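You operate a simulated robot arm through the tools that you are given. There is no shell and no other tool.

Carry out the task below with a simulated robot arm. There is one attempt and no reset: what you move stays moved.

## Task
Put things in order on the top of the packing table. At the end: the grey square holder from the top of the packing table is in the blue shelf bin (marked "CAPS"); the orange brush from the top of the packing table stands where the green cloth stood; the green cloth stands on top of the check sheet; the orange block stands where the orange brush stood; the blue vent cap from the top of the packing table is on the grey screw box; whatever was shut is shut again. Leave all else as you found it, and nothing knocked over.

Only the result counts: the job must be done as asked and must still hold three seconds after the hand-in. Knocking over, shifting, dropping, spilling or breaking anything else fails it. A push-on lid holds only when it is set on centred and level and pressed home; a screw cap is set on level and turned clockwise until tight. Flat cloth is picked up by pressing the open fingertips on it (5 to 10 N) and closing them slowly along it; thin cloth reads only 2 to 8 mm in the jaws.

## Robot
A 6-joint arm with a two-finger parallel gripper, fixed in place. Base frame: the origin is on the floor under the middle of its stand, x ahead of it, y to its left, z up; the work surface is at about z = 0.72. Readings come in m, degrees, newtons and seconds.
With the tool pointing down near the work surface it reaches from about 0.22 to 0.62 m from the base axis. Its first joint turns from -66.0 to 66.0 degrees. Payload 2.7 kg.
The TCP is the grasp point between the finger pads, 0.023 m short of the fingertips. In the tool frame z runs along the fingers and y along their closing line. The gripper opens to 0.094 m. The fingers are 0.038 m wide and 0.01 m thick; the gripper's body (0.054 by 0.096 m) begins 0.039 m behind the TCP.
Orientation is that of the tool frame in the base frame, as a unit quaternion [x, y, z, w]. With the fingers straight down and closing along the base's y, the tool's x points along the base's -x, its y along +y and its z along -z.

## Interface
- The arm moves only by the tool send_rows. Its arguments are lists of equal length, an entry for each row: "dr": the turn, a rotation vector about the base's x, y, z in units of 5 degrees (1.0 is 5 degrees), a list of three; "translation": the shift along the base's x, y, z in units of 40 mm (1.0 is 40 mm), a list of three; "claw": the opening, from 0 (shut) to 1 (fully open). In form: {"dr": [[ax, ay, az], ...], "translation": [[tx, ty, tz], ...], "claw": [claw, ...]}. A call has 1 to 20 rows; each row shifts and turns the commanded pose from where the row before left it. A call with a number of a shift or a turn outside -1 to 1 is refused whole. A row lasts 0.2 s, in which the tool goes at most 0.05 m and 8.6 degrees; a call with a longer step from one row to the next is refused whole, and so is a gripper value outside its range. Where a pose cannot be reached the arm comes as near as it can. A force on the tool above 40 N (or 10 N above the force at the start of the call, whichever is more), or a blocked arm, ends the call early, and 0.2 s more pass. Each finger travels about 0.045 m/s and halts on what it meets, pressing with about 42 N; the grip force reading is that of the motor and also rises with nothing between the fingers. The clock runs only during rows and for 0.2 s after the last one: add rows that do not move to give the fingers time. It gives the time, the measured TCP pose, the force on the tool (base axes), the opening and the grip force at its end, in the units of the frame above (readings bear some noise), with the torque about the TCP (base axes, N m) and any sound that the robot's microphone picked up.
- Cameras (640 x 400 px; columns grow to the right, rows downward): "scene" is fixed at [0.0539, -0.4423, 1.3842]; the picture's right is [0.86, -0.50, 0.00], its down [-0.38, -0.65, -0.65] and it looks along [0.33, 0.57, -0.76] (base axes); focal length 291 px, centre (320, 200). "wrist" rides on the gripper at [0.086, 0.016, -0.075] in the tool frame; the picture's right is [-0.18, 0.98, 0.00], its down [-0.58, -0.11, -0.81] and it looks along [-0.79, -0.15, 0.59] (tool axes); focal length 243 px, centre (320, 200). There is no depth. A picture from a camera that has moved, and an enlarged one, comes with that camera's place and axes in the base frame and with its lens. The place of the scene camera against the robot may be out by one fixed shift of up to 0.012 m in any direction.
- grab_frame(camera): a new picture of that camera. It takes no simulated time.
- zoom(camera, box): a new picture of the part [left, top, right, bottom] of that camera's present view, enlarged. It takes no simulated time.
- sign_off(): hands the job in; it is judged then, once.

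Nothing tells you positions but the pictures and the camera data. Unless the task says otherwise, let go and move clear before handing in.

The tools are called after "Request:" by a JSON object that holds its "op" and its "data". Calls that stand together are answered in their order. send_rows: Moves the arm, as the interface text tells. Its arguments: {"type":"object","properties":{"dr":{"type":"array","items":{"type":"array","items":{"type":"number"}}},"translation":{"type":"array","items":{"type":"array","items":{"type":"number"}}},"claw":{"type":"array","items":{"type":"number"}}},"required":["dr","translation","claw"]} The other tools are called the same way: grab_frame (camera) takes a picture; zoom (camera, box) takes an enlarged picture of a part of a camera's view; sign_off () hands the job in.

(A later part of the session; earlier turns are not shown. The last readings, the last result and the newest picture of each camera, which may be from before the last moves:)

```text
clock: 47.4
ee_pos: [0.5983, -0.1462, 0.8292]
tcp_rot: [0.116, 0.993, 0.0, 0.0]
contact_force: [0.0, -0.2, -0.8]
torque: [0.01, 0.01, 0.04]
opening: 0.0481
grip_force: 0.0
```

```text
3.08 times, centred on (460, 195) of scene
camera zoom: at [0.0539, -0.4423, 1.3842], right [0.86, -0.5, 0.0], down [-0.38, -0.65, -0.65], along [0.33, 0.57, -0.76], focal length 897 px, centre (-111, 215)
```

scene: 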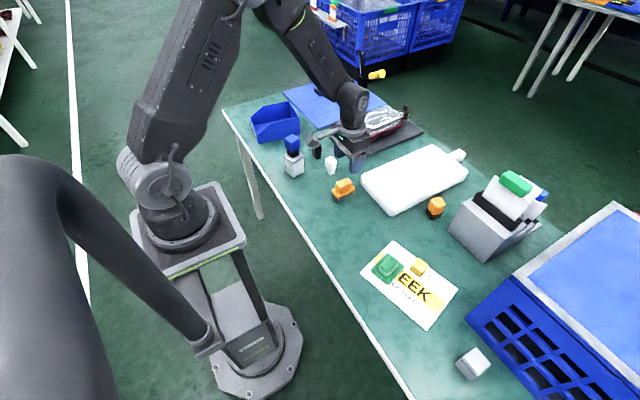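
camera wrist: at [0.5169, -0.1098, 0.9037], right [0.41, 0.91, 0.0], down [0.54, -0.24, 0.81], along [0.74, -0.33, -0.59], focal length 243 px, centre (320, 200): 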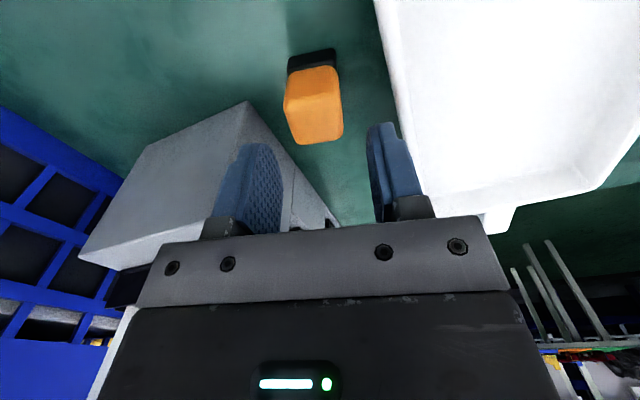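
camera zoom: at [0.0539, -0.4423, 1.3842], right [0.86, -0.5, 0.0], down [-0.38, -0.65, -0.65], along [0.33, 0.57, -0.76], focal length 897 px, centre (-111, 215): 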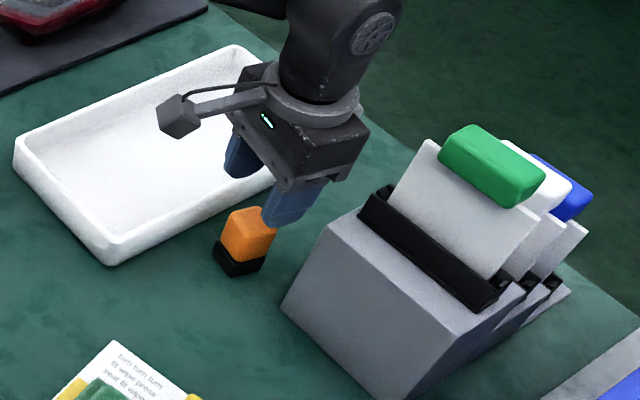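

The block is centred to within 3 mm between the fingers. I'll nudge the tool -3 mm in y, lower, and check clearance before closing.

Request:
{"op": "send_rows", "data": {"dr": [[0, 0, 0], [0, 0, 0], [0, 0, 0], [0, 0, 0]], "translation": [[0.02, -0.07, 0], [0, 0, -0.7], [0, 0, -0.6], [0, 0, 0]], "claw": [0.51, 0.51, 0.51, 0.51]}}

Request:
{"op": "zoom", "data": {"camera": "wrist", "box": [220, 40, 420, 220]}}

Request:
{"op": "zoom", "data": {"camera": "scene", "box": [400, 150, 520, 250]}}

```text
clock: 48.4
ee_pos: [0.5964, -0.1478, 0.7793]
tcp_rot: [0.115, 0.993, 0.0, 0.0]
contact_force: [1.1, 0.4, -0.1]
torque: [0.0, -0.01, -0.02]
opening: 0.0477
grip_force: 0.1
```

```text
2.22 times, centred on (320, 130) of wrist
camera zoom: at [0.5162, -0.1127, 0.8533], right [0.41, 0.91, 0.0], down [0.54, -0.24, 0.81], along [0.74, -0.33, -0.59], focal length 539 px, centre (320, 356)
```

zoom: 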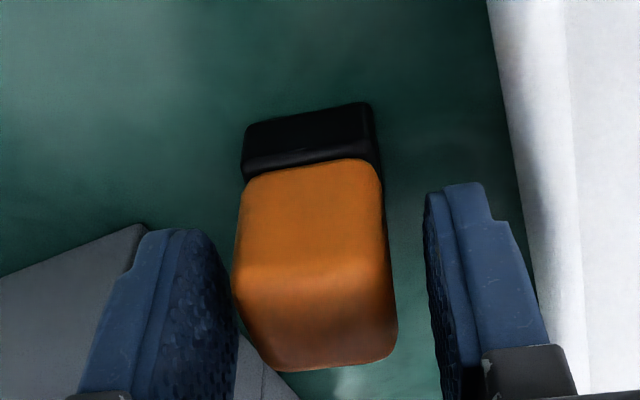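

```text
4.00 times, centred on (460, 200) of scene
camera zoom: at [0.0539, -0.4423, 1.3842], right [0.86, -0.5, 0.0], down [-0.38, -0.65, -0.65], along [0.33, 0.57, -0.76], focal length 1166 px, centre (-240, 200)
```

zoom: 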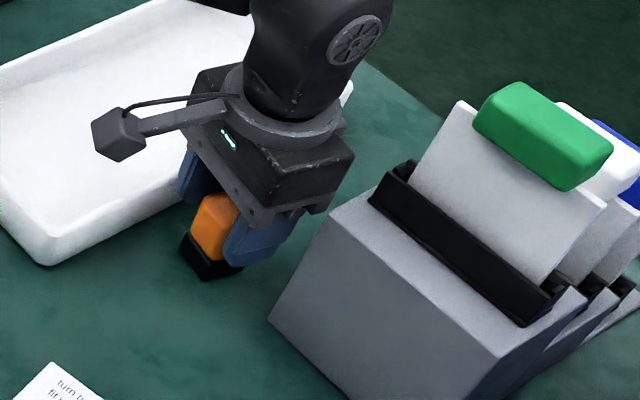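

The block is centred between the fingers. I'll lower the last 8 mm and close.

Request:
{"op": "send_rows", "data": {"dr": [[0, 0, 0], [0, 0, 0], [0, 0, 0], [0, 0, 0], [0, 0, 0], [0, 0, 0], [0, 0, 0]], "translation": [[0, 0, -0.1], [0, 0, -0.1], [0, 0, 0], [0, 0, 0], [0, 0, 0], [0, 0, 0], [0, 0, 0]], "claw": [0.51, 0.51, 0.45, 0.38, 0.3, 0.2, 0.15]}}

Request:
{"op": "zoom", "data": {"camera": "wrist", "box": [220, 40, 420, 220]}}

```text
clock: 50.0
ee_pos: [0.5977, -0.1493, 0.7695]
tcp_rot: [0.115, 0.993, 0.0, 0.0]
contact_force: [-0.1, -0.8, -0.5]
torque: [0.02, 0.01, -0.01]
opening: 0.0331
grip_force: 41.9
```

```text
2.22 times, centred on (320, 130) of wrist
camera zoom: at [0.5165, -0.1127, 0.8453], right [0.41, 0.91, 0.0], down [0.54, -0.24, 0.81], along [0.74, -0.33, -0.59], focal length 539 px, centre (320, 356)
```

zoom: 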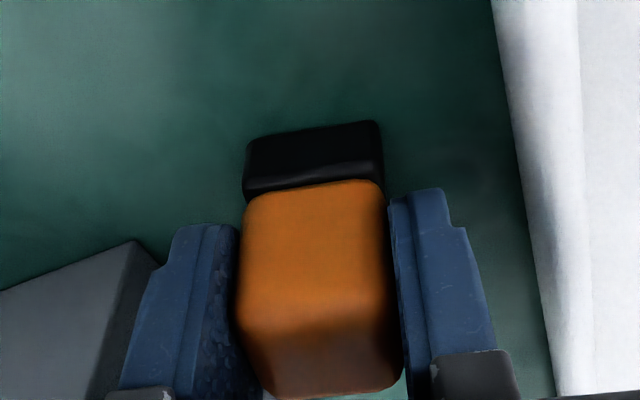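

The block is gripped at 33 mm. I'll lift it straight up and check that the whole piece comes along.

Request:
{"op": "send_rows", "data": {"dr": [[0, 0, 0], [0, 0, 0], [0, 0, 0], [0, 0, 0], [0, 0, 0]], "translation": [[0, 0, 0.2], [0, 0, 0.6], [0, 0, 0.8], [0, 0, 0.7], [0, 0, 0]], "claw": [0.15, 0.15, 0.15, 0.15, 0.15]}}

Request:
{"op": "zoom", "data": {"camera": "scene", "box": [380, 130, 540, 260]}}

Request:
{"op": "grab_frame", "data": {"camera": "wrist"}}

```text
clock: 51.2
ee_pos: [0.5991, -0.1471, 0.8644]
tcp_rot: [0.116, 0.993, 0.0, 0.0]
contact_force: [0.6, 0.1, -1.2]
torque: [0.0, 0.01, 0.0]
opening: 0.033
grip_force: 42.0
```

```text
3.08 times, centred on (460, 195) of scene
camera zoom: at [0.0539, -0.4423, 1.3842], right [0.86, -0.5, 0.0], down [-0.38, -0.65, -0.65], along [0.33, 0.57, -0.76], focal length 897 px, centre (-111, 215)
```

zoom: 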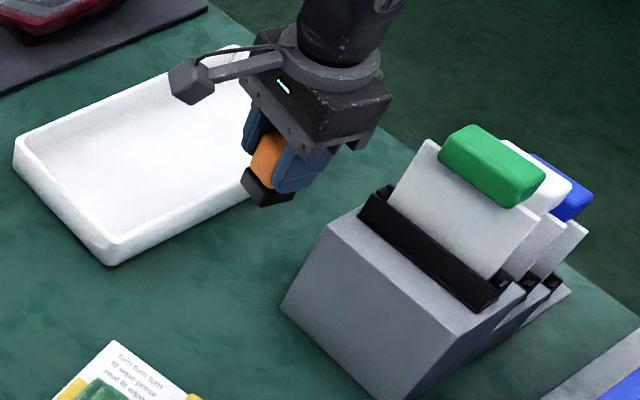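

```text
taken
camera wrist: at [0.518, -0.1103, 0.9387], right [0.41, 0.91, 0.0], down [0.54, -0.24, 0.81], along [0.74, -0.33, -0.59], focal length 243 px, centre (320, 200)
```

wrist: 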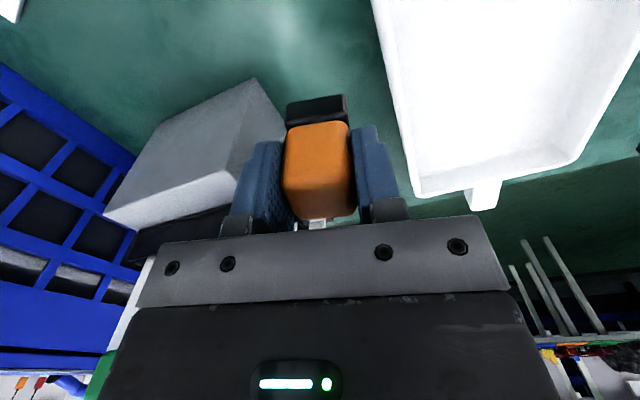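

The whole block came up in one piece. I'll carry it to the brush's old spot at (0.423, -0.089), turning it back to square.

Request:
{"op": "send_rows", "data": {"dr": [[0, 0, 0.532], [0, 0, 0.532], [0, 0, 0.532], [0, 0, 0.532], [0, 0, 0.532], [0, 0, 0], [0, 0, 0], [0, 0, 0]], "translation": [[-0.88, 0.288, 0], [-0.88, 0.288, 0], [-0.88, 0.288, 0], [-0.88, 0.288, 0], [-0.88, 0.288, 0], [0, 0, -0.8], [0, 0, -0.8], [0, 0, 0]], "claw": [0.15, 0.15, 0.15, 0.15, 0.15, 0.15, 0.15, 0.15]}}

Request:
{"op": "grab_frame", "data": {"camera": "wrist"}}

Request:
{"op": "zoom", "data": {"camera": "scene", "box": [310, 160, 450, 270]}}

```text
clock: 53.0
ee_pos: [0.4227, -0.0927, 0.7972]
tcp_rot: [0.0, 1.0, -0.001, 0.0]
contact_force: [0.3, 0.7, -0.9]
torque: [-0.02, 0.0, 0.02]
opening: 0.0329
grip_force: 42.7
```

```text
taken
camera wrist: at [0.3351, -0.0762, 0.8714], right [0.18, 0.98, 0.0], down [0.58, -0.11, 0.81], along [0.79, -0.15, -0.59], focal length 243 px, centre (320, 200)
```

wrist: 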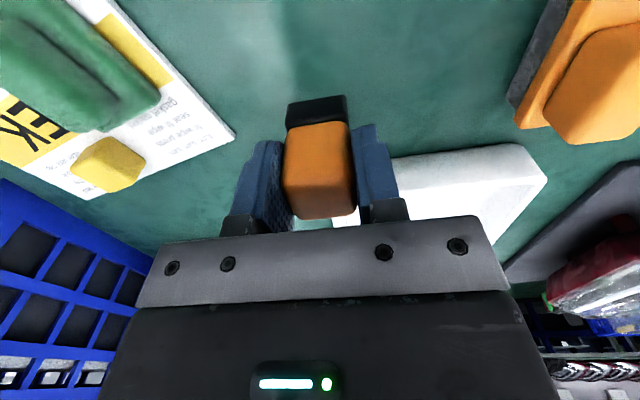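

```text
3.64 times, centred on (380, 215) of scene
camera zoom: at [0.0539, -0.4423, 1.3842], right [0.86, -0.5, 0.0], down [-0.38, -0.65, -0.65], along [0.33, 0.57, -0.76], focal length 1060 px, centre (102, 146)
```

zoom: 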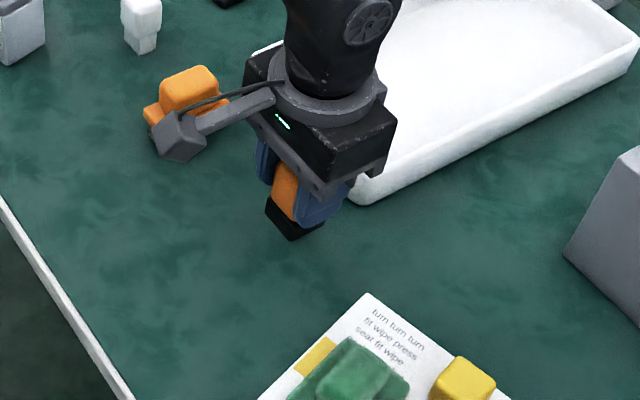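

Request:
{"op": "send_rows", "data": {"dr": [[0, 0, 0], [0, 0, 0], [0, 0, 0], [0, 0, 0], [0, 0, 0]], "translation": [[0, 0.08, -0.4], [0, 0, -0.15], [0, 0, -0.075], [0, 0, -0.03], [0, 0, 0]], "claw": [0.15, 0.15, 0.15, 0.15, 0.15]}}

```text
clock: 54.2
ee_pos: [0.4217, -0.0878, 0.7704]
tcp_rot: [0.0, 1.0, 0.0, 0.0]
contact_force: [0.2, 0.7, -0.6]
torque: [0.03, -0.01, 0.01]
opening: 0.0331
grip_force: 42.3
```

I'm about a millimetre above the table. I'll take the final small step to contact.

Request:
{"op": "send_rows", "data": {"dr": [[0, 0, 0], [0, 0, 0]], "translation": [[0, 0, -0.025], [0, 0, 0]], "claw": [0.15, 0.15]}}

Request:
{"op": "zoom", "data": {"camera": "wrist", "box": [220, 40, 420, 220]}}

```text
clock: 54.8
ee_pos: [0.4232, -0.0872, 0.7705]
tcp_rot: [0.0, 1.0, 0.0, 0.0]
contact_force: [-3.1, 1.9, 8.5]
torque: [0.03, 0.1, 0.0]
opening: 0.0333
grip_force: 42.2
```

```text
2.22 times, centred on (320, 130) of wrist
camera zoom: at [0.3357, -0.071, 0.8452], right [0.18, 0.98, 0.0], down [0.58, -0.11, 0.81], along [0.79, -0.15, -0.59], focal length 539 px, centre (320, 356)
```

zoom: 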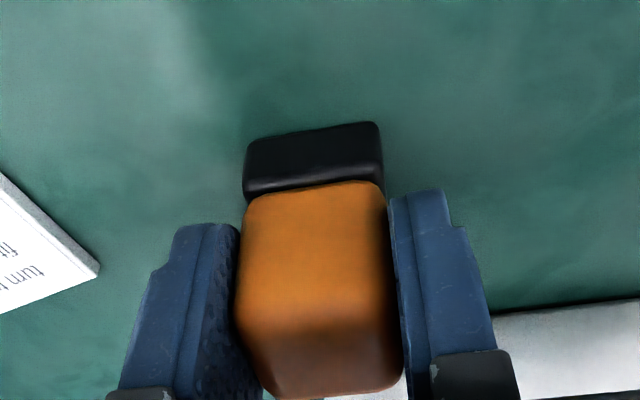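

The block is on the table within about 2 mm of the target. I'll release and rise.

Request:
{"op": "send_rows", "data": {"dr": [[0, 0, 0], [0, 0, 0], [0, 0, 0], [0, 0, 0], [0, 0, 0], [0, 0, 0], [0, 0, 0], [0, 0, 0], [0, 0, 0]], "translation": [[0, 0, 0], [0, 0, 0], [0, 0, 0], [0, 0, 0], [0, 0, 0.3], [0, 0, 0.8], [0, 0, 0.9], [0, 0, 0.9], [0, 0, 0.9]], "claw": [0.45, 0.5, 0.65, 0.65, 0.65, 0.65, 0.65, 0.65, 0.65]}}

Request:
{"op": "grab_frame", "data": {"camera": "scene"}}

Request:
{"op": "grab_frame", "data": {"camera": "wrist"}}

```text
clock: 56.8
ee_pos: [0.4234, -0.0859, 0.92]
tcp_rot: [0.0, 1.0, 0.0, 0.0]
contact_force: [-0.2, -0.4, 0.1]
torque: [-0.02, 0.0, 0.01]
opening: 0.0611
grip_force: 0.1
```

```text
taken
```

scene: 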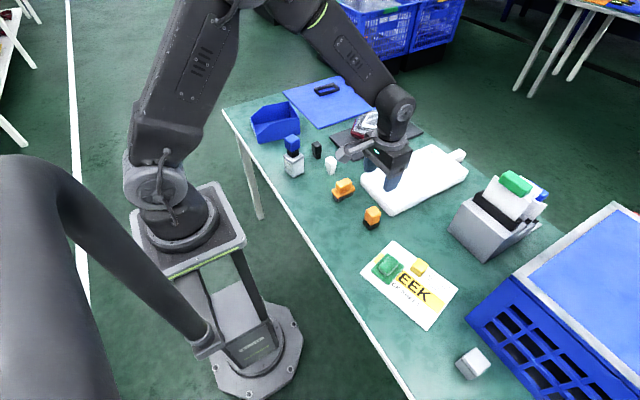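

```text
taken
camera wrist: at [0.3364, -0.0708, 0.9942], right [0.18, 0.98, 0.0], down [0.58, -0.11, 0.81], along [0.79, -0.15, -0.59], focal length 243 px, centre (320, 200)
```

wrist: 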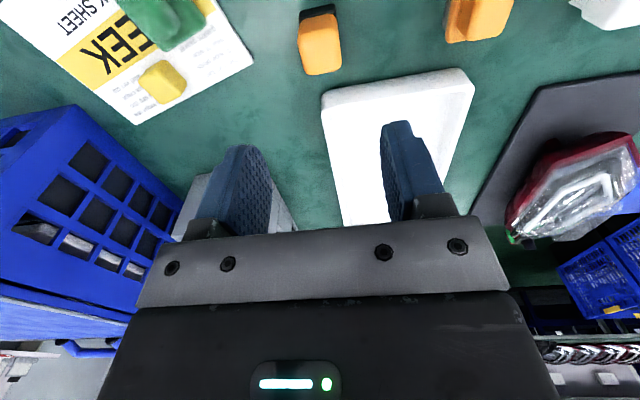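

The orange block now stands at the brush's old place. Next I'll go to the grey square piece near the crate and view it up close.

Request:
{"op": "send_rows", "data": {"dr": [[0, 0, 0], [0, 0, 0], [0, 0, 0], [0, 0, 0], [0, 0, 0], [0, 0, 0], [0, 0, 0], [0, 0, 0], [0, 0, 0], [0, 0, 0]], "translation": [[-0.4, -0.93, 0.08], [-0.4, -0.93, 0.08], [-0.4, -0.93, 0.08], [-0.4, -0.93, 0.08], [-0.4, -0.93, 0.08], [-0.4, -0.93, 0.08], [-0.4, -0.93, 0.08], [-0.4, -0.93, 0.08], [-0.4, -0.93, 0.08], [0, 0, 0]], "claw": [0.8, 1, 1, 1, 1, 1, 1, 1, 1, 1]}}

Request:
{"op": "grab_frame", "data": {"camera": "wrist"}}

Request:
{"op": "grab_frame", "data": {"camera": "scene"}}

```text
clock: 59.0
ee_pos: [0.2796, -0.4193, 0.9508]
tcp_rot: [0.0, 1.0, 0.0, -0.001]
contact_force: [0.1, 0.5, -0.5]
torque: [0.0, -0.01, -0.01]
opening: 0.0941
grip_force: 0.1
```

```text
taken
camera wrist: at [0.1921, -0.4036, 1.0264], right [0.18, 0.98, 0.0], down [0.58, -0.11, 0.81], along [0.79, -0.15, -0.59], focal length 243 px, centre (320, 200)
```

wrist: 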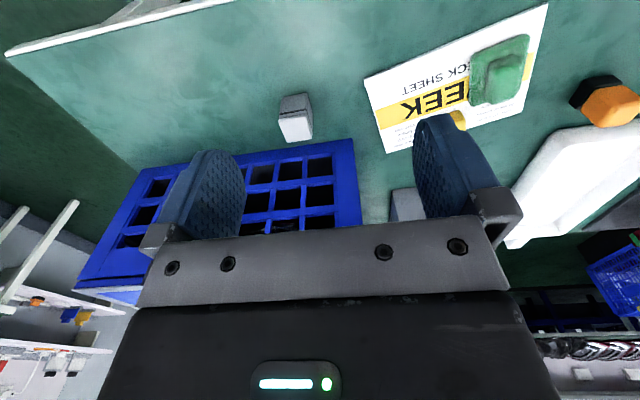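

```text
taken
```

scene: 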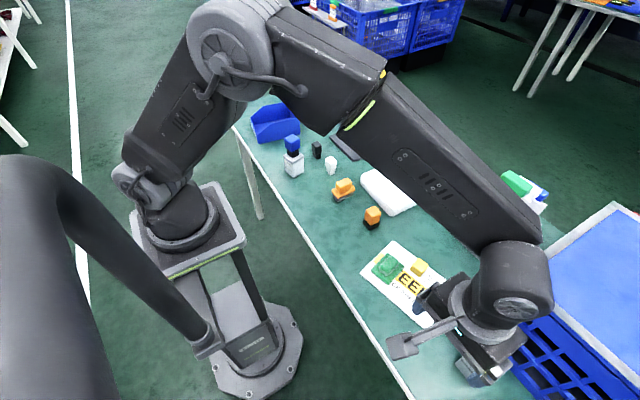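

Request:
{"op": "zoom", "data": {"camera": "wrist", "box": [250, 70, 350, 150]}}

Request:
{"op": "zoom", "data": {"camera": "wrist", "box": [80, 60, 380, 260]}}

```text
5.00 times, centred on (300, 110) of wrist
camera zoom: at [0.1921, -0.4036, 1.0264], right [0.18, 0.98, 0.0], down [0.58, -0.11, 0.81], along [0.79, -0.15, -0.59], focal length 1213 px, centre (420, 650)
```

zoom: 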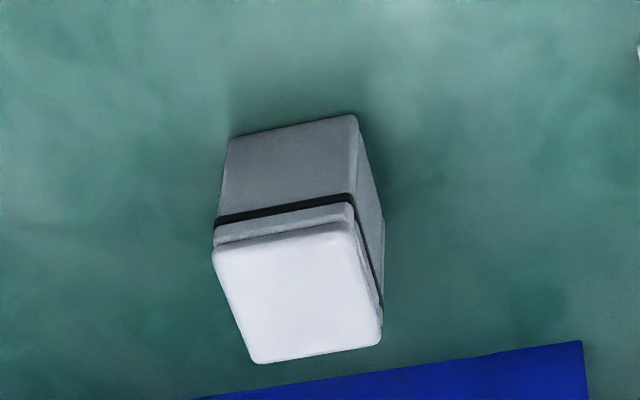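

```text
2.00 times, centred on (230, 160) of wrist
camera zoom: at [0.1921, -0.4036, 1.0264], right [0.18, 0.98, 0.0], down [0.58, -0.11, 0.81], along [0.79, -0.15, -0.59], focal length 485 px, centre (500, 280)
```

zoom: 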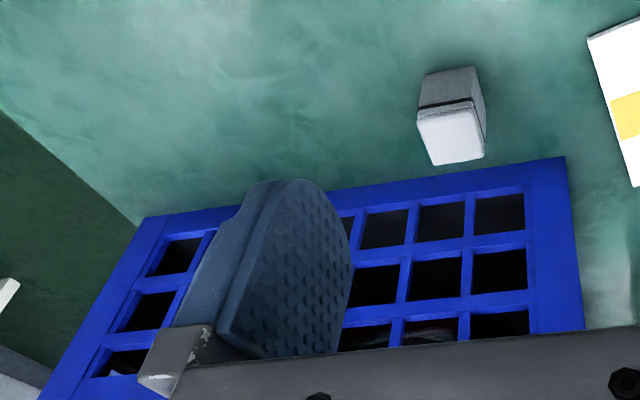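

The grey piece is about 35 mm square and 50 mm tall with a closed lid, centred at about (0.380, -0.470). I need to check the wrist's clearance to the crate before going lower.

Request:
{"op": "zoom", "data": {"camera": "scene", "box": [370, 200, 640, 400]}}

```text
2.00 times, centred on (505, 300) of scene
camera zoom: at [0.0539, -0.4423, 1.3842], right [0.86, -0.5, 0.0], down [-0.38, -0.65, -0.65], along [0.33, 0.57, -0.76], focal length 583 px, centre (-50, 0)
```

zoom: 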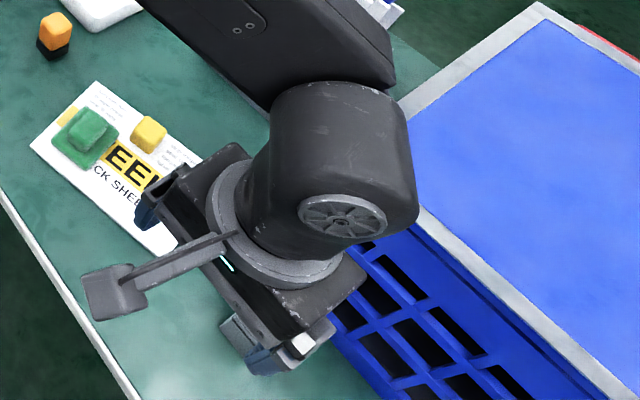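

The bin is about 119 x 158 mm with walls up to z 0.79, centred near (0.377, 0.453), so the gripper fits in. The wrist clears the crate by about 2 cm. I'll move above the grey piece and partway down.

Request:
{"op": "send_rows", "data": {"dr": [[0, 0, 0], [0, 0, 0], [0, 0, 0], [0, 0, 0], [0, 0, 0], [0, 0, 0], [0, 0, 0]], "translation": [[0.837, -0.4225, 0], [0.837, -0.4225, 0], [0.837, -0.4225, 0], [0, 0, -0.8], [0, 0, -0.8], [0, 0, -0.7], [0, 0, 0]], "claw": [0.8, 0.6, 0.6, 0.6, 0.6, 0.6, 0.6]}}

Request:
{"op": "grab_frame", "data": {"camera": "wrist"}}

Request:
{"op": "zoom", "data": {"camera": "wrist", "box": [220, 0, 420, 180]}}

Request:
{"op": "zoom", "data": {"camera": "scene", "box": [400, 220, 640, 400]}}

```text
clock: 60.6
ee_pos: [0.3808, -0.4726, 0.8628]
tcp_rot: [0.0, 1.0, 0.0, 0.0]
contact_force: [0.7, 0.0, -0.5]
torque: [-0.03, -0.02, -0.02]
opening: 0.0564
grip_force: 0.1
```

```text
taken
camera wrist: at [0.292, -0.4562, 0.9363], right [0.18, 0.98, 0.0], down [0.58, -0.11, 0.81], along [0.79, -0.15, -0.59], focal length 243 px, centre (320, 200)
```

wrist: 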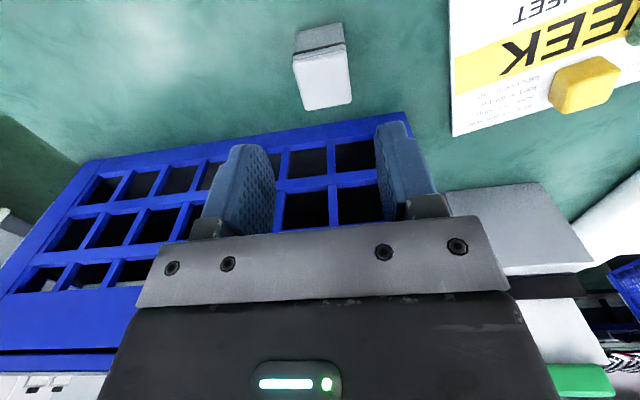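

```text
2.22 times, centred on (320, 90) of wrist
camera zoom: at [0.292, -0.4562, 0.9363], right [0.18, 0.98, 0.0], down [0.58, -0.11, 0.81], along [0.79, -0.15, -0.59], focal length 539 px, centre (320, 444)
```

zoom: 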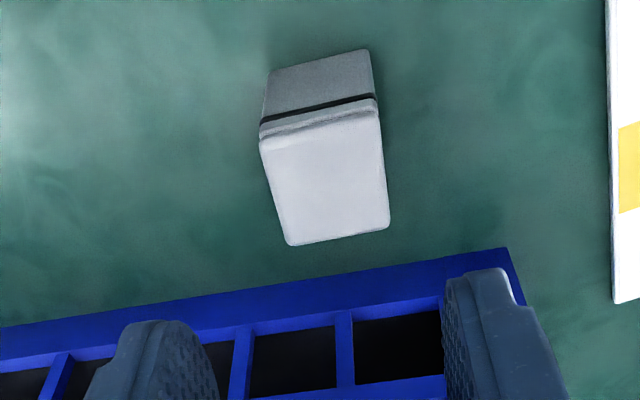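

```text
2.22 times, centred on (520, 310) of scene
camera zoom: at [0.0539, -0.4423, 1.3842], right [0.86, -0.5, 0.0], down [-0.38, -0.65, -0.65], along [0.33, 0.57, -0.76], focal length 648 px, centre (-124, -44)
```

zoom: 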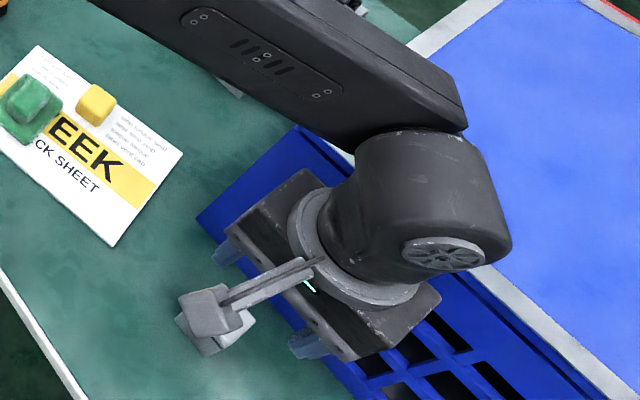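

The piece is centred at (0.380, -0.470) and the wrist stays clear of the crate. I'll adjust y by +3 mm and lower further.

Request:
{"op": "send_rows", "data": {"dr": [[0, 0, 0], [0, 0, 0], [0, 0, 0], [0, 0, 0]], "translation": [[0, 0.07, -0.7], [0, 0, -0.7], [0, 0, -0.55], [0, 0, 0]], "claw": [0.6, 0.6, 0.6, 0.6]}}

Request:
{"op": "grab_frame", "data": {"camera": "wrist"}}

Request:
{"op": "grab_frame", "data": {"camera": "scene"}}

```text
clock: 61.6
ee_pos: [0.3807, -0.4706, 0.7832]
tcp_rot: [-0.001, 1.0, 0.0, -0.001]
contact_force: [-0.5, -0.3, 0.2]
torque: [-0.02, -0.04, -0.01]
opening: 0.056
grip_force: 0.0
```

```text
taken
camera wrist: at [0.2932, -0.4545, 0.8576], right [0.18, 0.98, 0.0], down [0.58, -0.11, 0.81], along [0.79, -0.15, -0.59], focal length 243 px, centre (320, 200)
```

wrist: 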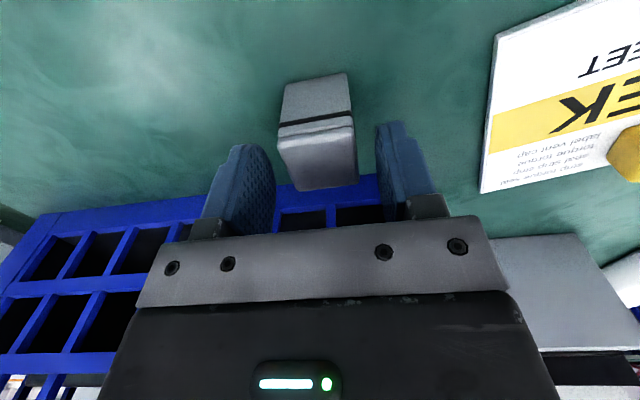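

```text
taken
```

scene: 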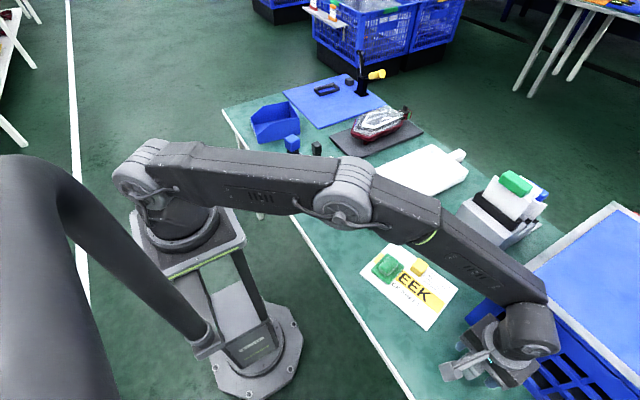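

The box is nicely between the fingers. I'll lower to grip its body below the lid seam and close.

Request:
{"op": "send_rows", "data": {"dr": [[0, 0, 0], [0, 0, 0], [0, 0, 0], [0, 0, 0]], "translation": [[0, 0, -0.4], [0, 0, -0.3], [0, 0, -0.12], [0, 0, 0]], "claw": [0.6, 0.6, 0.6, 0.6]}}

Request:
{"op": "zoom", "data": {"camera": "wrist", "box": [220, 60, 420, 240]}}

```text
clock: 62.6
ee_pos: [0.379, -0.4717, 0.7494]
tcp_rot: [0.0, 1.0, 0.001, 0.0]
contact_force: [-0.3, -0.3, -0.7]
torque: [0.01, -0.02, 0.02]
opening: 0.0565
grip_force: 0.1
```

```text
2.22 times, centred on (320, 150) of wrist
camera zoom: at [0.2917, -0.4548, 0.8237], right [0.18, 0.98, 0.0], down [0.58, -0.11, 0.81], along [0.79, -0.15, -0.59], focal length 539 px, centre (320, 311)
```

zoom: 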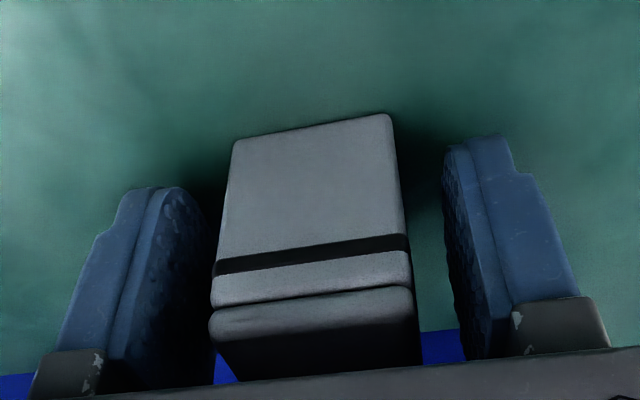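

Request:
{"op": "send_rows", "data": {"dr": [[0, 0, 0], [0, 0, 0], [0, 0, 0], [0, 0, 0], [0, 0, 0], [0, 0, 0], [0, 0, 0]], "translation": [[0, 0.02, 0], [0, 0, 0], [0, 0, 0], [0, 0, 0], [0, 0, 0], [0, 0, 0], [0, 0, 0]], "claw": [0.55, 0.48, 0.42, 0.36, 0.3, 0.2, 0.2]}}

Request:
{"op": "zoom", "data": {"camera": "wrist", "box": [220, 60, 420, 240]}}

```text
clock: 64.2
ee_pos: [0.3794, -0.4706, 0.7497]
tcp_rot: [-0.001, 1.0, -0.001, 0.0]
contact_force: [0.3, 0.5, 0.9]
torque: [-0.02, 0.0, 0.02]
opening: 0.0355
grip_force: 42.2
```

```text
2.22 times, centred on (320, 150) of wrist
camera zoom: at [0.2919, -0.4535, 0.8236], right [0.18, 0.98, 0.0], down [0.58, -0.11, 0.81], along [0.79, -0.15, -0.59], focal length 539 px, centre (320, 311)
```

zoom: 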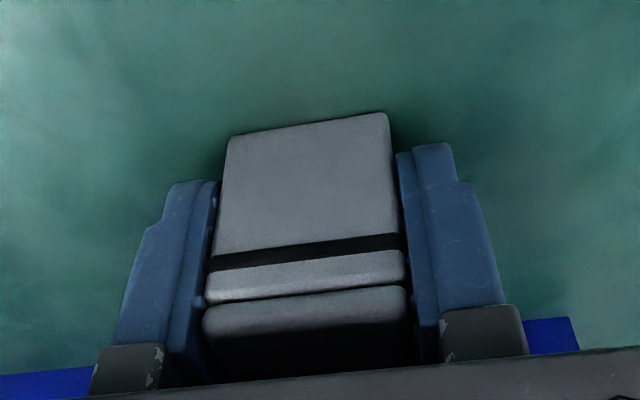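

The holder is gripped around body and lid at 35.5 mm. I'll lift it straight up clear of the crate and check.

Request:
{"op": "send_rows", "data": {"dr": [[0, 0, 0], [0, 0, 0], [0, 0, 0], [0, 0, 0], [0, 0, 0], [0, 0, 0], [0, 0, 0]], "translation": [[0, 0, 0.2], [0, 0, 0.6], [0, 0, 0.9], [0, 0, 0.9], [0, 0, 0.9], [0, 0, 0.9], [0, 0, 0.3]], "claw": [0.2, 0.2, 0.2, 0.2, 0.2, 0.2, 0.2]}}

Request:
{"op": "grab_frame", "data": {"camera": "wrist"}}

Request:
{"op": "zoom", "data": {"camera": "scene", "box": [400, 220, 640, 400]}}

```text
clock: 65.8
ee_pos: [0.3813, -0.4681, 0.9364]
tcp_rot: [0.001, 1.0, 0.001, 0.0]
contact_force: [0.2, 0.0, -0.7]
torque: [0.0, -0.02, -0.03]
opening: 0.0356
grip_force: 41.7
```

```text
taken
camera wrist: at [0.2937, -0.4524, 1.0115], right [0.18, 0.98, 0.0], down [0.58, -0.11, 0.81], along [0.79, -0.15, -0.59], focal length 243 px, centre (320, 200)
```

wrist: 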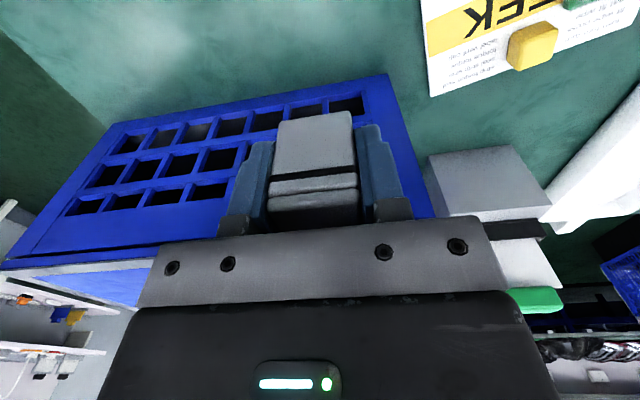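

```text
2.22 times, centred on (520, 310) of scene
camera zoom: at [0.0539, -0.4423, 1.3842], right [0.86, -0.5, 0.0], down [-0.38, -0.65, -0.65], along [0.33, 0.57, -0.76], focal length 648 px, centre (-124, -44)
```

zoom: 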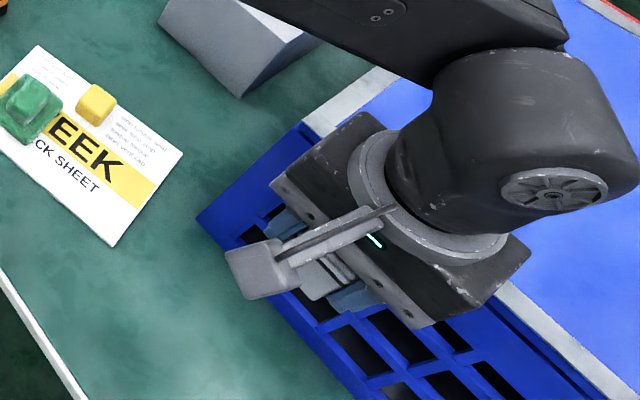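

The holder is held securely and lifted clear. I'll carry it at height across to a viewing spot in front of the blue bin.

Request:
{"op": "send_rows", "data": {"dr": [[0, 0, 0], [0, 0, 0], [0, 0, 0], [0, 0, 0], [0, 0, 0], [0, 0, 0], [0, 0, 0], [0, 0, 0], [0, 0, 0], [0, 0, 0], [0, 0, 0], [0, 0, 0]], "translation": [[-0.116, 0.9, 0], [-0.116, 0.9, 0], [-0.116, 0.9, 0], [-0.116, 0.9, 0], [-0.116, 0.9, 0], [-0.116, 0.9, 0], [-0.116, 0.9, 0], [-0.116, 0.9, 0], [-0.116, 0.9, 0], [-0.116, 0.9, 0], [-0.116, 0.9, 0], [-0.116, 0.9, 0]], "claw": [0.2, 0.2, 0.2, 0.2, 0.2, 0.2, 0.2, 0.2, 0.2, 0.2, 0.2, 0.2]}}

Request:
{"op": "send_rows", "data": {"dr": [[0, 0, 0], [0, 0, 0], [0, 0, 0], [0, 0, 0], [0, 0, 0], [0, 0, 0], [0, 0, 0], [0, 0, 0], [0, 0, 0], [0, 0, 0], [0, 0, 0], [0, 0, 0], [0, 0, 0]], "translation": [[-0.116, 0.9, 0], [-0.116, 0.9, 0], [-0.116, 0.9, 0], [-0.116, 0.9, 0], [-0.116, 0.9, 0], [-0.116, 0.9, 0], [-0.116, 0.9, 0], [-0.116, 0.9, 0], [-0.116, 0.9, 0], [-0.116, 0.9, 0], [-0.116, 0.9, 0], [-0.116, 0.9, 0], [0, 0, 0]], "claw": [0.2, 0.2, 0.2, 0.2, 0.2, 0.2, 0.2, 0.2, 0.2, 0.2, 0.2, 0.2, 0.2]}}

Request:
{"op": "grab_frame", "data": {"camera": "wrist"}}

Request:
{"op": "grab_frame", "data": {"camera": "scene"}}

```text
clock: 68.4
ee_pos: [0.3254, -0.0382, 0.9378]
tcp_rot: [0.001, 1.0, 0.0, 0.0]
contact_force: [0.3, 0.5, -0.6]
torque: [0.0, 0.01, 0.02]
opening: 0.0354
grip_force: 41.7
```

```text
clock: 71.2
ee_pos: [0.27, 0.3962, 0.9358]
tcp_rot: [0.002, 1.0, 0.0, 0.0]
contact_force: [0.1, 1.2, -0.8]
torque: [-0.01, -0.01, 0.0]
opening: 0.0353
grip_force: 41.7
```

```text
taken
camera wrist: at [0.1827, 0.4117, 1.0101], right [0.19, 0.98, 0.0], down [0.58, -0.11, 0.81], along [0.79, -0.15, -0.59], focal length 243 px, centre (320, 200)
```

wrist: 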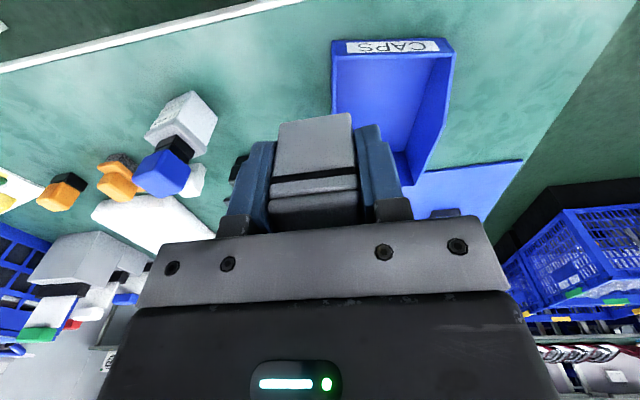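

```text
taken
```

scene: 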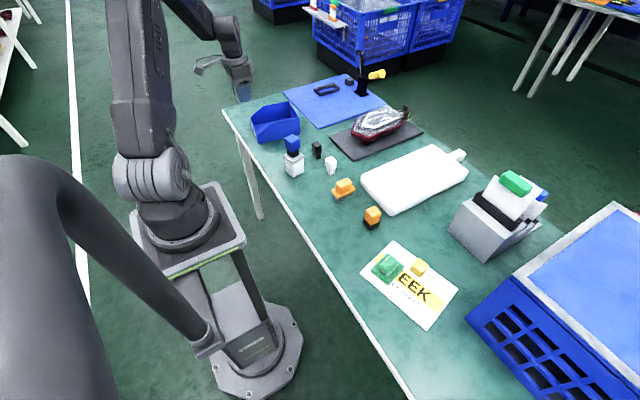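

The bin is marked CAPS and is empty. I'll zoom in to measure its inside.

Request:
{"op": "zoom", "data": {"camera": "wrist", "box": [310, 20, 480, 220]}}

Request:
{"op": "zoom", "data": {"camera": "scene", "box": [230, 80, 370, 190]}}

```text
2.00 times, centred on (395, 120) of wrist
camera zoom: at [0.1827, 0.4117, 1.0101], right [0.19, 0.98, 0.0], down [0.58, -0.11, 0.81], along [0.79, -0.15, -0.59], focal length 485 px, centre (170, 360)
```

zoom: 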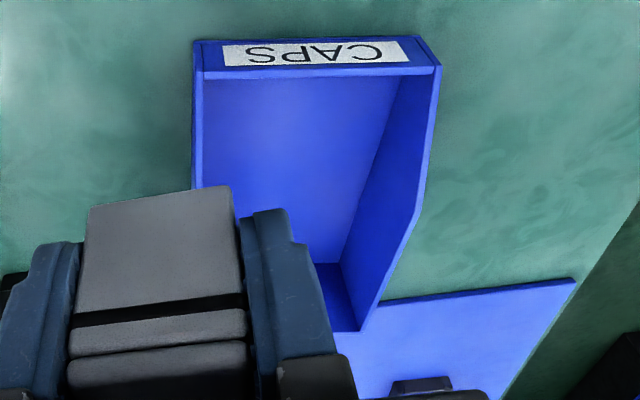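

```text
3.64 times, centred on (300, 135) of scene
camera zoom: at [0.0539, -0.4423, 1.3842], right [0.86, -0.5, 0.0], down [-0.38, -0.65, -0.65], along [0.33, 0.57, -0.76], focal length 1060 px, centre (393, 436)
```

zoom: 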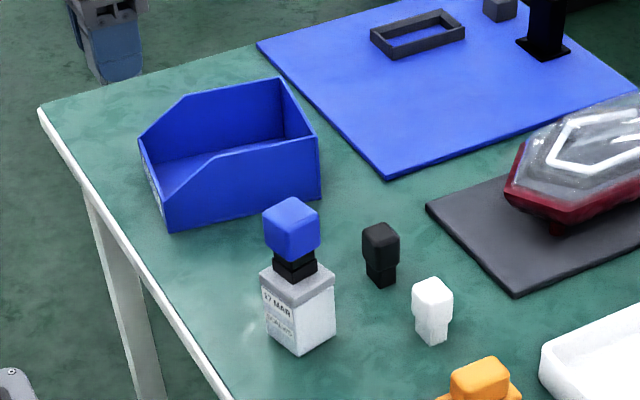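

The bin's centre is (0.379, 0.452) with yaw -9.3°. I'll bring the holder over it, align, and start lowering.

Request:
{"op": "send_rows", "data": {"dr": [[0, 0, -0.6], [0, 0, -0.6], [0, 0, -0.6], [0, 0, 0], [0, 0, 0], [0, 0, 0], [0, 0, 0]], "translation": [[0.908, 0.4667, 0], [0.908, 0.4667, 0], [0.908, 0.4667, 0], [0, 0, -0.8], [0, 0, -0.8], [0, 0, -0.8], [0, 0, 0]], "claw": [0.2, 0.2, 0.2, 0.2, 0.2, 0.2, 0.2]}}

Request:
{"op": "grab_frame", "data": {"camera": "wrist"}}

Request:
{"op": "zoom", "data": {"camera": "scene", "box": [220, 60, 360, 170]}}

```text
clock: 72.8
ee_pos: [0.3771, 0.4498, 0.8423]
tcp_rot: [0.079, 0.997, 0.001, 0.0]
contact_force: [0.0, 0.5, -0.1]
torque: [0.02, -0.02, 0.03]
opening: 0.0354
grip_force: 42.5
```

```text
taken
camera wrist: at [0.293, 0.4796, 0.9161], right [0.34, 0.94, 0.0], down [0.56, -0.2, 0.81], along [0.76, -0.27, -0.59], focal length 243 px, centre (320, 200)
```

wrist: 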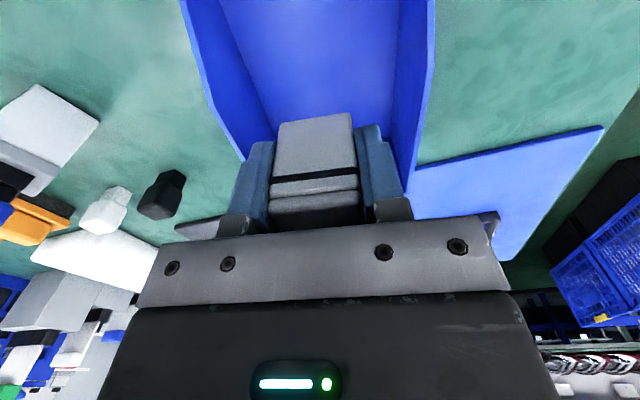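

```text
3.64 times, centred on (290, 115) of scene
camera zoom: at [0.0539, -0.4423, 1.3842], right [0.86, -0.5, 0.0], down [-0.38, -0.65, -0.65], along [0.33, 0.57, -0.76], focal length 1060 px, centre (429, 509)
```

zoom: 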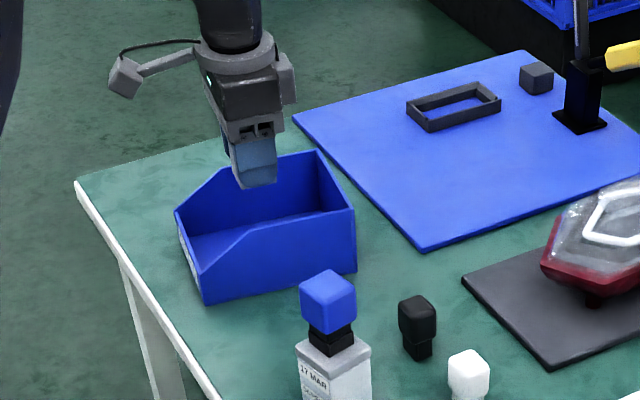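

The holder hangs centred over the bin. I'll lower it inside.

Request:
{"op": "send_rows", "data": {"dr": [[0, 0, 0], [0, 0, 0], [0, 0, 0], [0, 0, 0]], "translation": [[0, 0, -0.7], [0, 0, -0.7], [0, 0, -0.4], [0, 0, 0]], "claw": [0.2, 0.2, 0.2, 0.2]}}

Request:
{"op": "grab_frame", "data": {"camera": "wrist"}}

Request:
{"op": "zoom", "data": {"camera": "scene", "box": [230, 70, 330, 160]}}

```text
clock: 73.8
ee_pos: [0.378, 0.4501, 0.7691]
tcp_rot: [0.079, 0.997, 0.0, 0.0]
contact_force: [-0.5, 0.1, 0.3]
torque: [-0.01, -0.03, -0.04]
opening: 0.0357
grip_force: 42.4
```

```text
taken
camera wrist: at [0.2945, 0.4799, 0.8428], right [0.34, 0.94, 0.0], down [0.56, -0.2, 0.81], along [0.76, -0.27, -0.59], focal length 243 px, centre (320, 200)
```

wrist: 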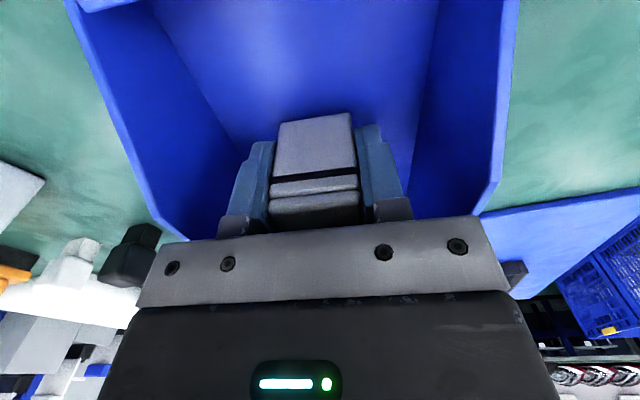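

```text
4.44 times, centred on (280, 115) of scene
camera zoom: at [0.0539, -0.4423, 1.3842], right [0.86, -0.5, 0.0], down [-0.38, -0.65, -0.65], along [0.33, 0.57, -0.76], focal length 1295 px, centre (498, 578)
```

zoom: 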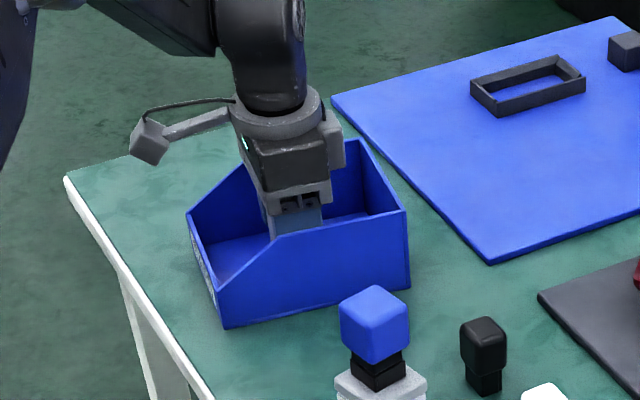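

Request:
{"op": "send_rows", "data": {"dr": [[0, 0, 0], [0, 0, 0], [0, 0, 0], [0, 0, 0]], "translation": [[0, 0, -0.15], [0, 0, -0.1], [0, 0, -0.05], [0, 0, 0]], "claw": [0.2, 0.2, 0.2, 0.2]}}

```text
clock: 74.8
ee_pos: [0.3789, 0.4508, 0.7556]
tcp_rot: [0.078, 0.997, 0.001, 0.0]
contact_force: [0.2, -0.3, 0.1]
torque: [-0.01, 0.01, 0.0]
opening: 0.0358
grip_force: 42.3
```

Still no contact, so I'll take finer steps down to the bin floor.

Request:
{"op": "send_rows", "data": {"dr": [[0, 0, 0], [0, 0, 0], [0, 0, 0]], "translation": [[0, 0, -0.03], [0, 0, -0.02], [0, 0, 0]], "claw": [0.2, 0.2, 0.2]}}

```text
clock: 75.6
ee_pos: [0.3783, 0.4508, 0.755]
tcp_rot: [0.079, 0.997, 0.0, 0.0]
contact_force: [0.0, -0.2, -0.5]
torque: [-0.04, 0.01, 0.01]
opening: 0.0357
grip_force: 42.5
```

Request:
{"op": "send_rows", "data": {"dr": [[0, 0, 0], [0, 0, 0], [0, 0, 0]], "translation": [[0, 0, -0.025], [0, 0, -0.02], [0, 0, 0]], "claw": [0.2, 0.2, 0.2]}}

```text
clock: 76.4
ee_pos: [0.3775, 0.4516, 0.7525]
tcp_rot: [0.079, 0.997, 0.002, 0.001]
contact_force: [-0.2, 0.0, 0.5]
torque: [-0.08, -0.03, 0.01]
opening: 0.0356
grip_force: 41.9
```

Request:
{"op": "send_rows", "data": {"dr": [[0, 0, 0], [0, 0, 0]], "translation": [[0, 0, -0.02], [0, 0, 0]], "claw": [0.2, 0.2]}}

```text
clock: 77.0
ee_pos: [0.3792, 0.4521, 0.7521]
tcp_rot: [0.078, 0.997, 0.001, 0.001]
contact_force: [-2.9, -2.6, 12.6]
torque: [-0.23, 0.07, -0.03]
opening: 0.0355
grip_force: 41.6
```

The holder touches the bin floor. I'll release, confirm it's free, then rise straight up.

Request:
{"op": "send_rows", "data": {"dr": [[0, 0, 0], [0, 0, 0], [0, 0, 0], [0, 0, 0], [0, 0, 0], [0, 0, 0], [0, 0, 0], [0, 0, 0], [0, 0, 0], [0, 0, 0]], "translation": [[0, 0, 0.02], [0, 0, 0], [0, 0, 0], [0, 0, 0], [0, 0, 0.2], [0, 0, 0.6], [0, 0, 0.9], [0, 0, 0.9], [0, 0, 0.9], [0, 0, 0.9]], "claw": [0.2, 0.42, 0.52, 0.55, 0.55, 0.55, 0.55, 0.55, 0.55, 0.55]}}

Request:
{"op": "grab_frame", "data": {"camera": "wrist"}}

Request:
{"op": "grab_frame", "data": {"camera": "scene"}}

Request:
{"op": "zoom", "data": {"camera": "scene", "box": [230, 70, 370, 190]}}

```text
clock: 79.2
ee_pos: [0.3776, 0.4502, 0.93]
tcp_rot: [0.079, 0.997, 0.0, 0.0]
contact_force: [0.2, 0.0, 0.6]
torque: [0.02, 0.01, -0.01]
opening: 0.0517
grip_force: 0.1
```

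```text
taken
camera wrist: at [0.2943, 0.4801, 1.0044], right [0.34, 0.94, 0.0], down [0.56, -0.2, 0.81], along [0.76, -0.27, -0.59], focal length 243 px, centre (320, 200)
```

wrist: 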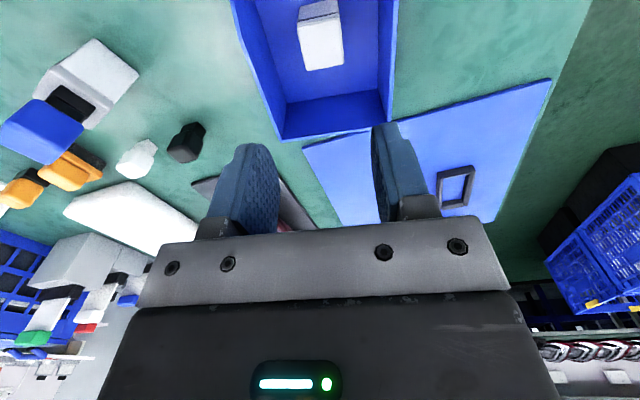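

```text
taken
```

scene: 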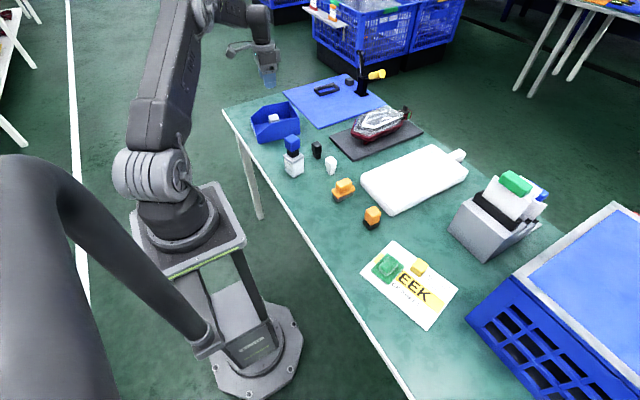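

```text
3.33 times, centred on (300, 130) of scene
camera zoom: at [0.0539, -0.4423, 1.3842], right [0.86, -0.5, 0.0], down [-0.38, -0.65, -0.65], along [0.33, 0.57, -0.76], focal length 971 px, centre (387, 433)
```

zoom: 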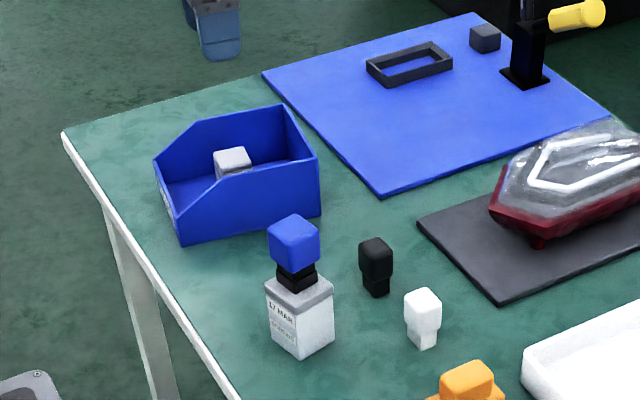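

The holder is upright in the CAPS bin. I also notice a small dark cube on the blue mat, so I'll look closely to be sure I moved the right object.

Request:
{"op": "zoom", "data": {"camera": "scene", "box": [310, 65, 400, 110]}}

Request:
{"op": "zoom", "data": {"camera": "wrist", "box": [230, 0, 420, 130]}}

Request:
{"op": "zoom", "data": {"camera": "scene", "box": [250, 100, 310, 150]}}

Request:
{"op": "zoom", "data": {"camera": "scene", "box": [320, 160, 480, 340]}}

```text
7.11 times, centred on (355, 88) of scene
camera zoom: at [0.0539, -0.4423, 1.3842], right [0.86, -0.5, 0.0], down [-0.38, -0.65, -0.65], along [0.33, 0.57, -0.76], focal length 2072 px, centre (71, 1000)
```

zoom: 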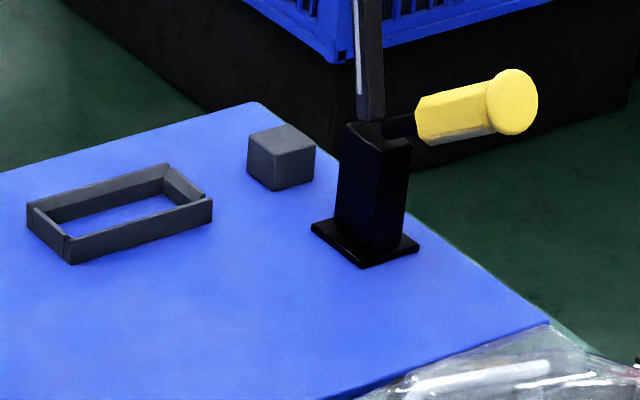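

```text
3.08 times, centred on (325, 65) of wrist
camera zoom: at [0.2943, 0.4801, 1.0044], right [0.34, 0.94, 0.0], down [0.56, -0.2, 0.81], along [0.76, -0.27, -0.59], focal length 746 px, centre (305, 615)
```

zoom: 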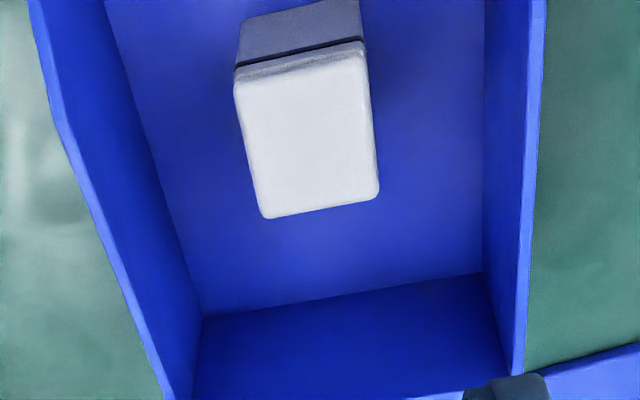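

```text
8.00 times, centred on (280, 125) of scene
camera zoom: at [0.0539, -0.4423, 1.3842], right [0.86, -0.5, 0.0], down [-0.38, -0.65, -0.65], along [0.33, 0.57, -0.76], focal length 2331 px, centre (640, 800)
```

zoom: 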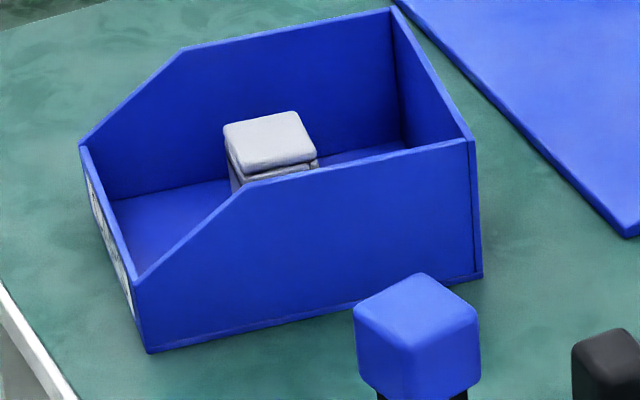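

```text
2.22 times, centred on (400, 250) of scene
camera zoom: at [0.0539, -0.4423, 1.3842], right [0.86, -0.5, 0.0], down [-0.38, -0.65, -0.65], along [0.33, 0.57, -0.76], focal length 648 px, centre (142, 89)
```

zoom: 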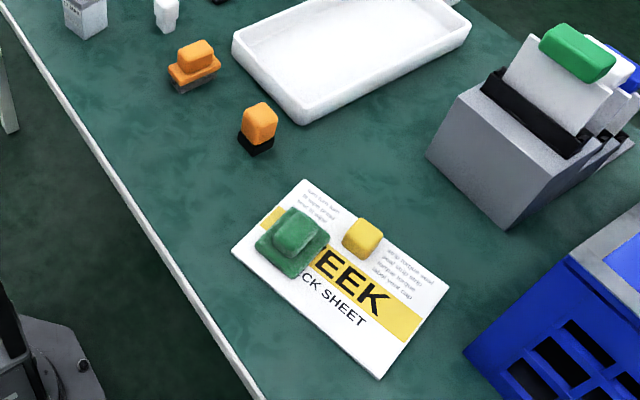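

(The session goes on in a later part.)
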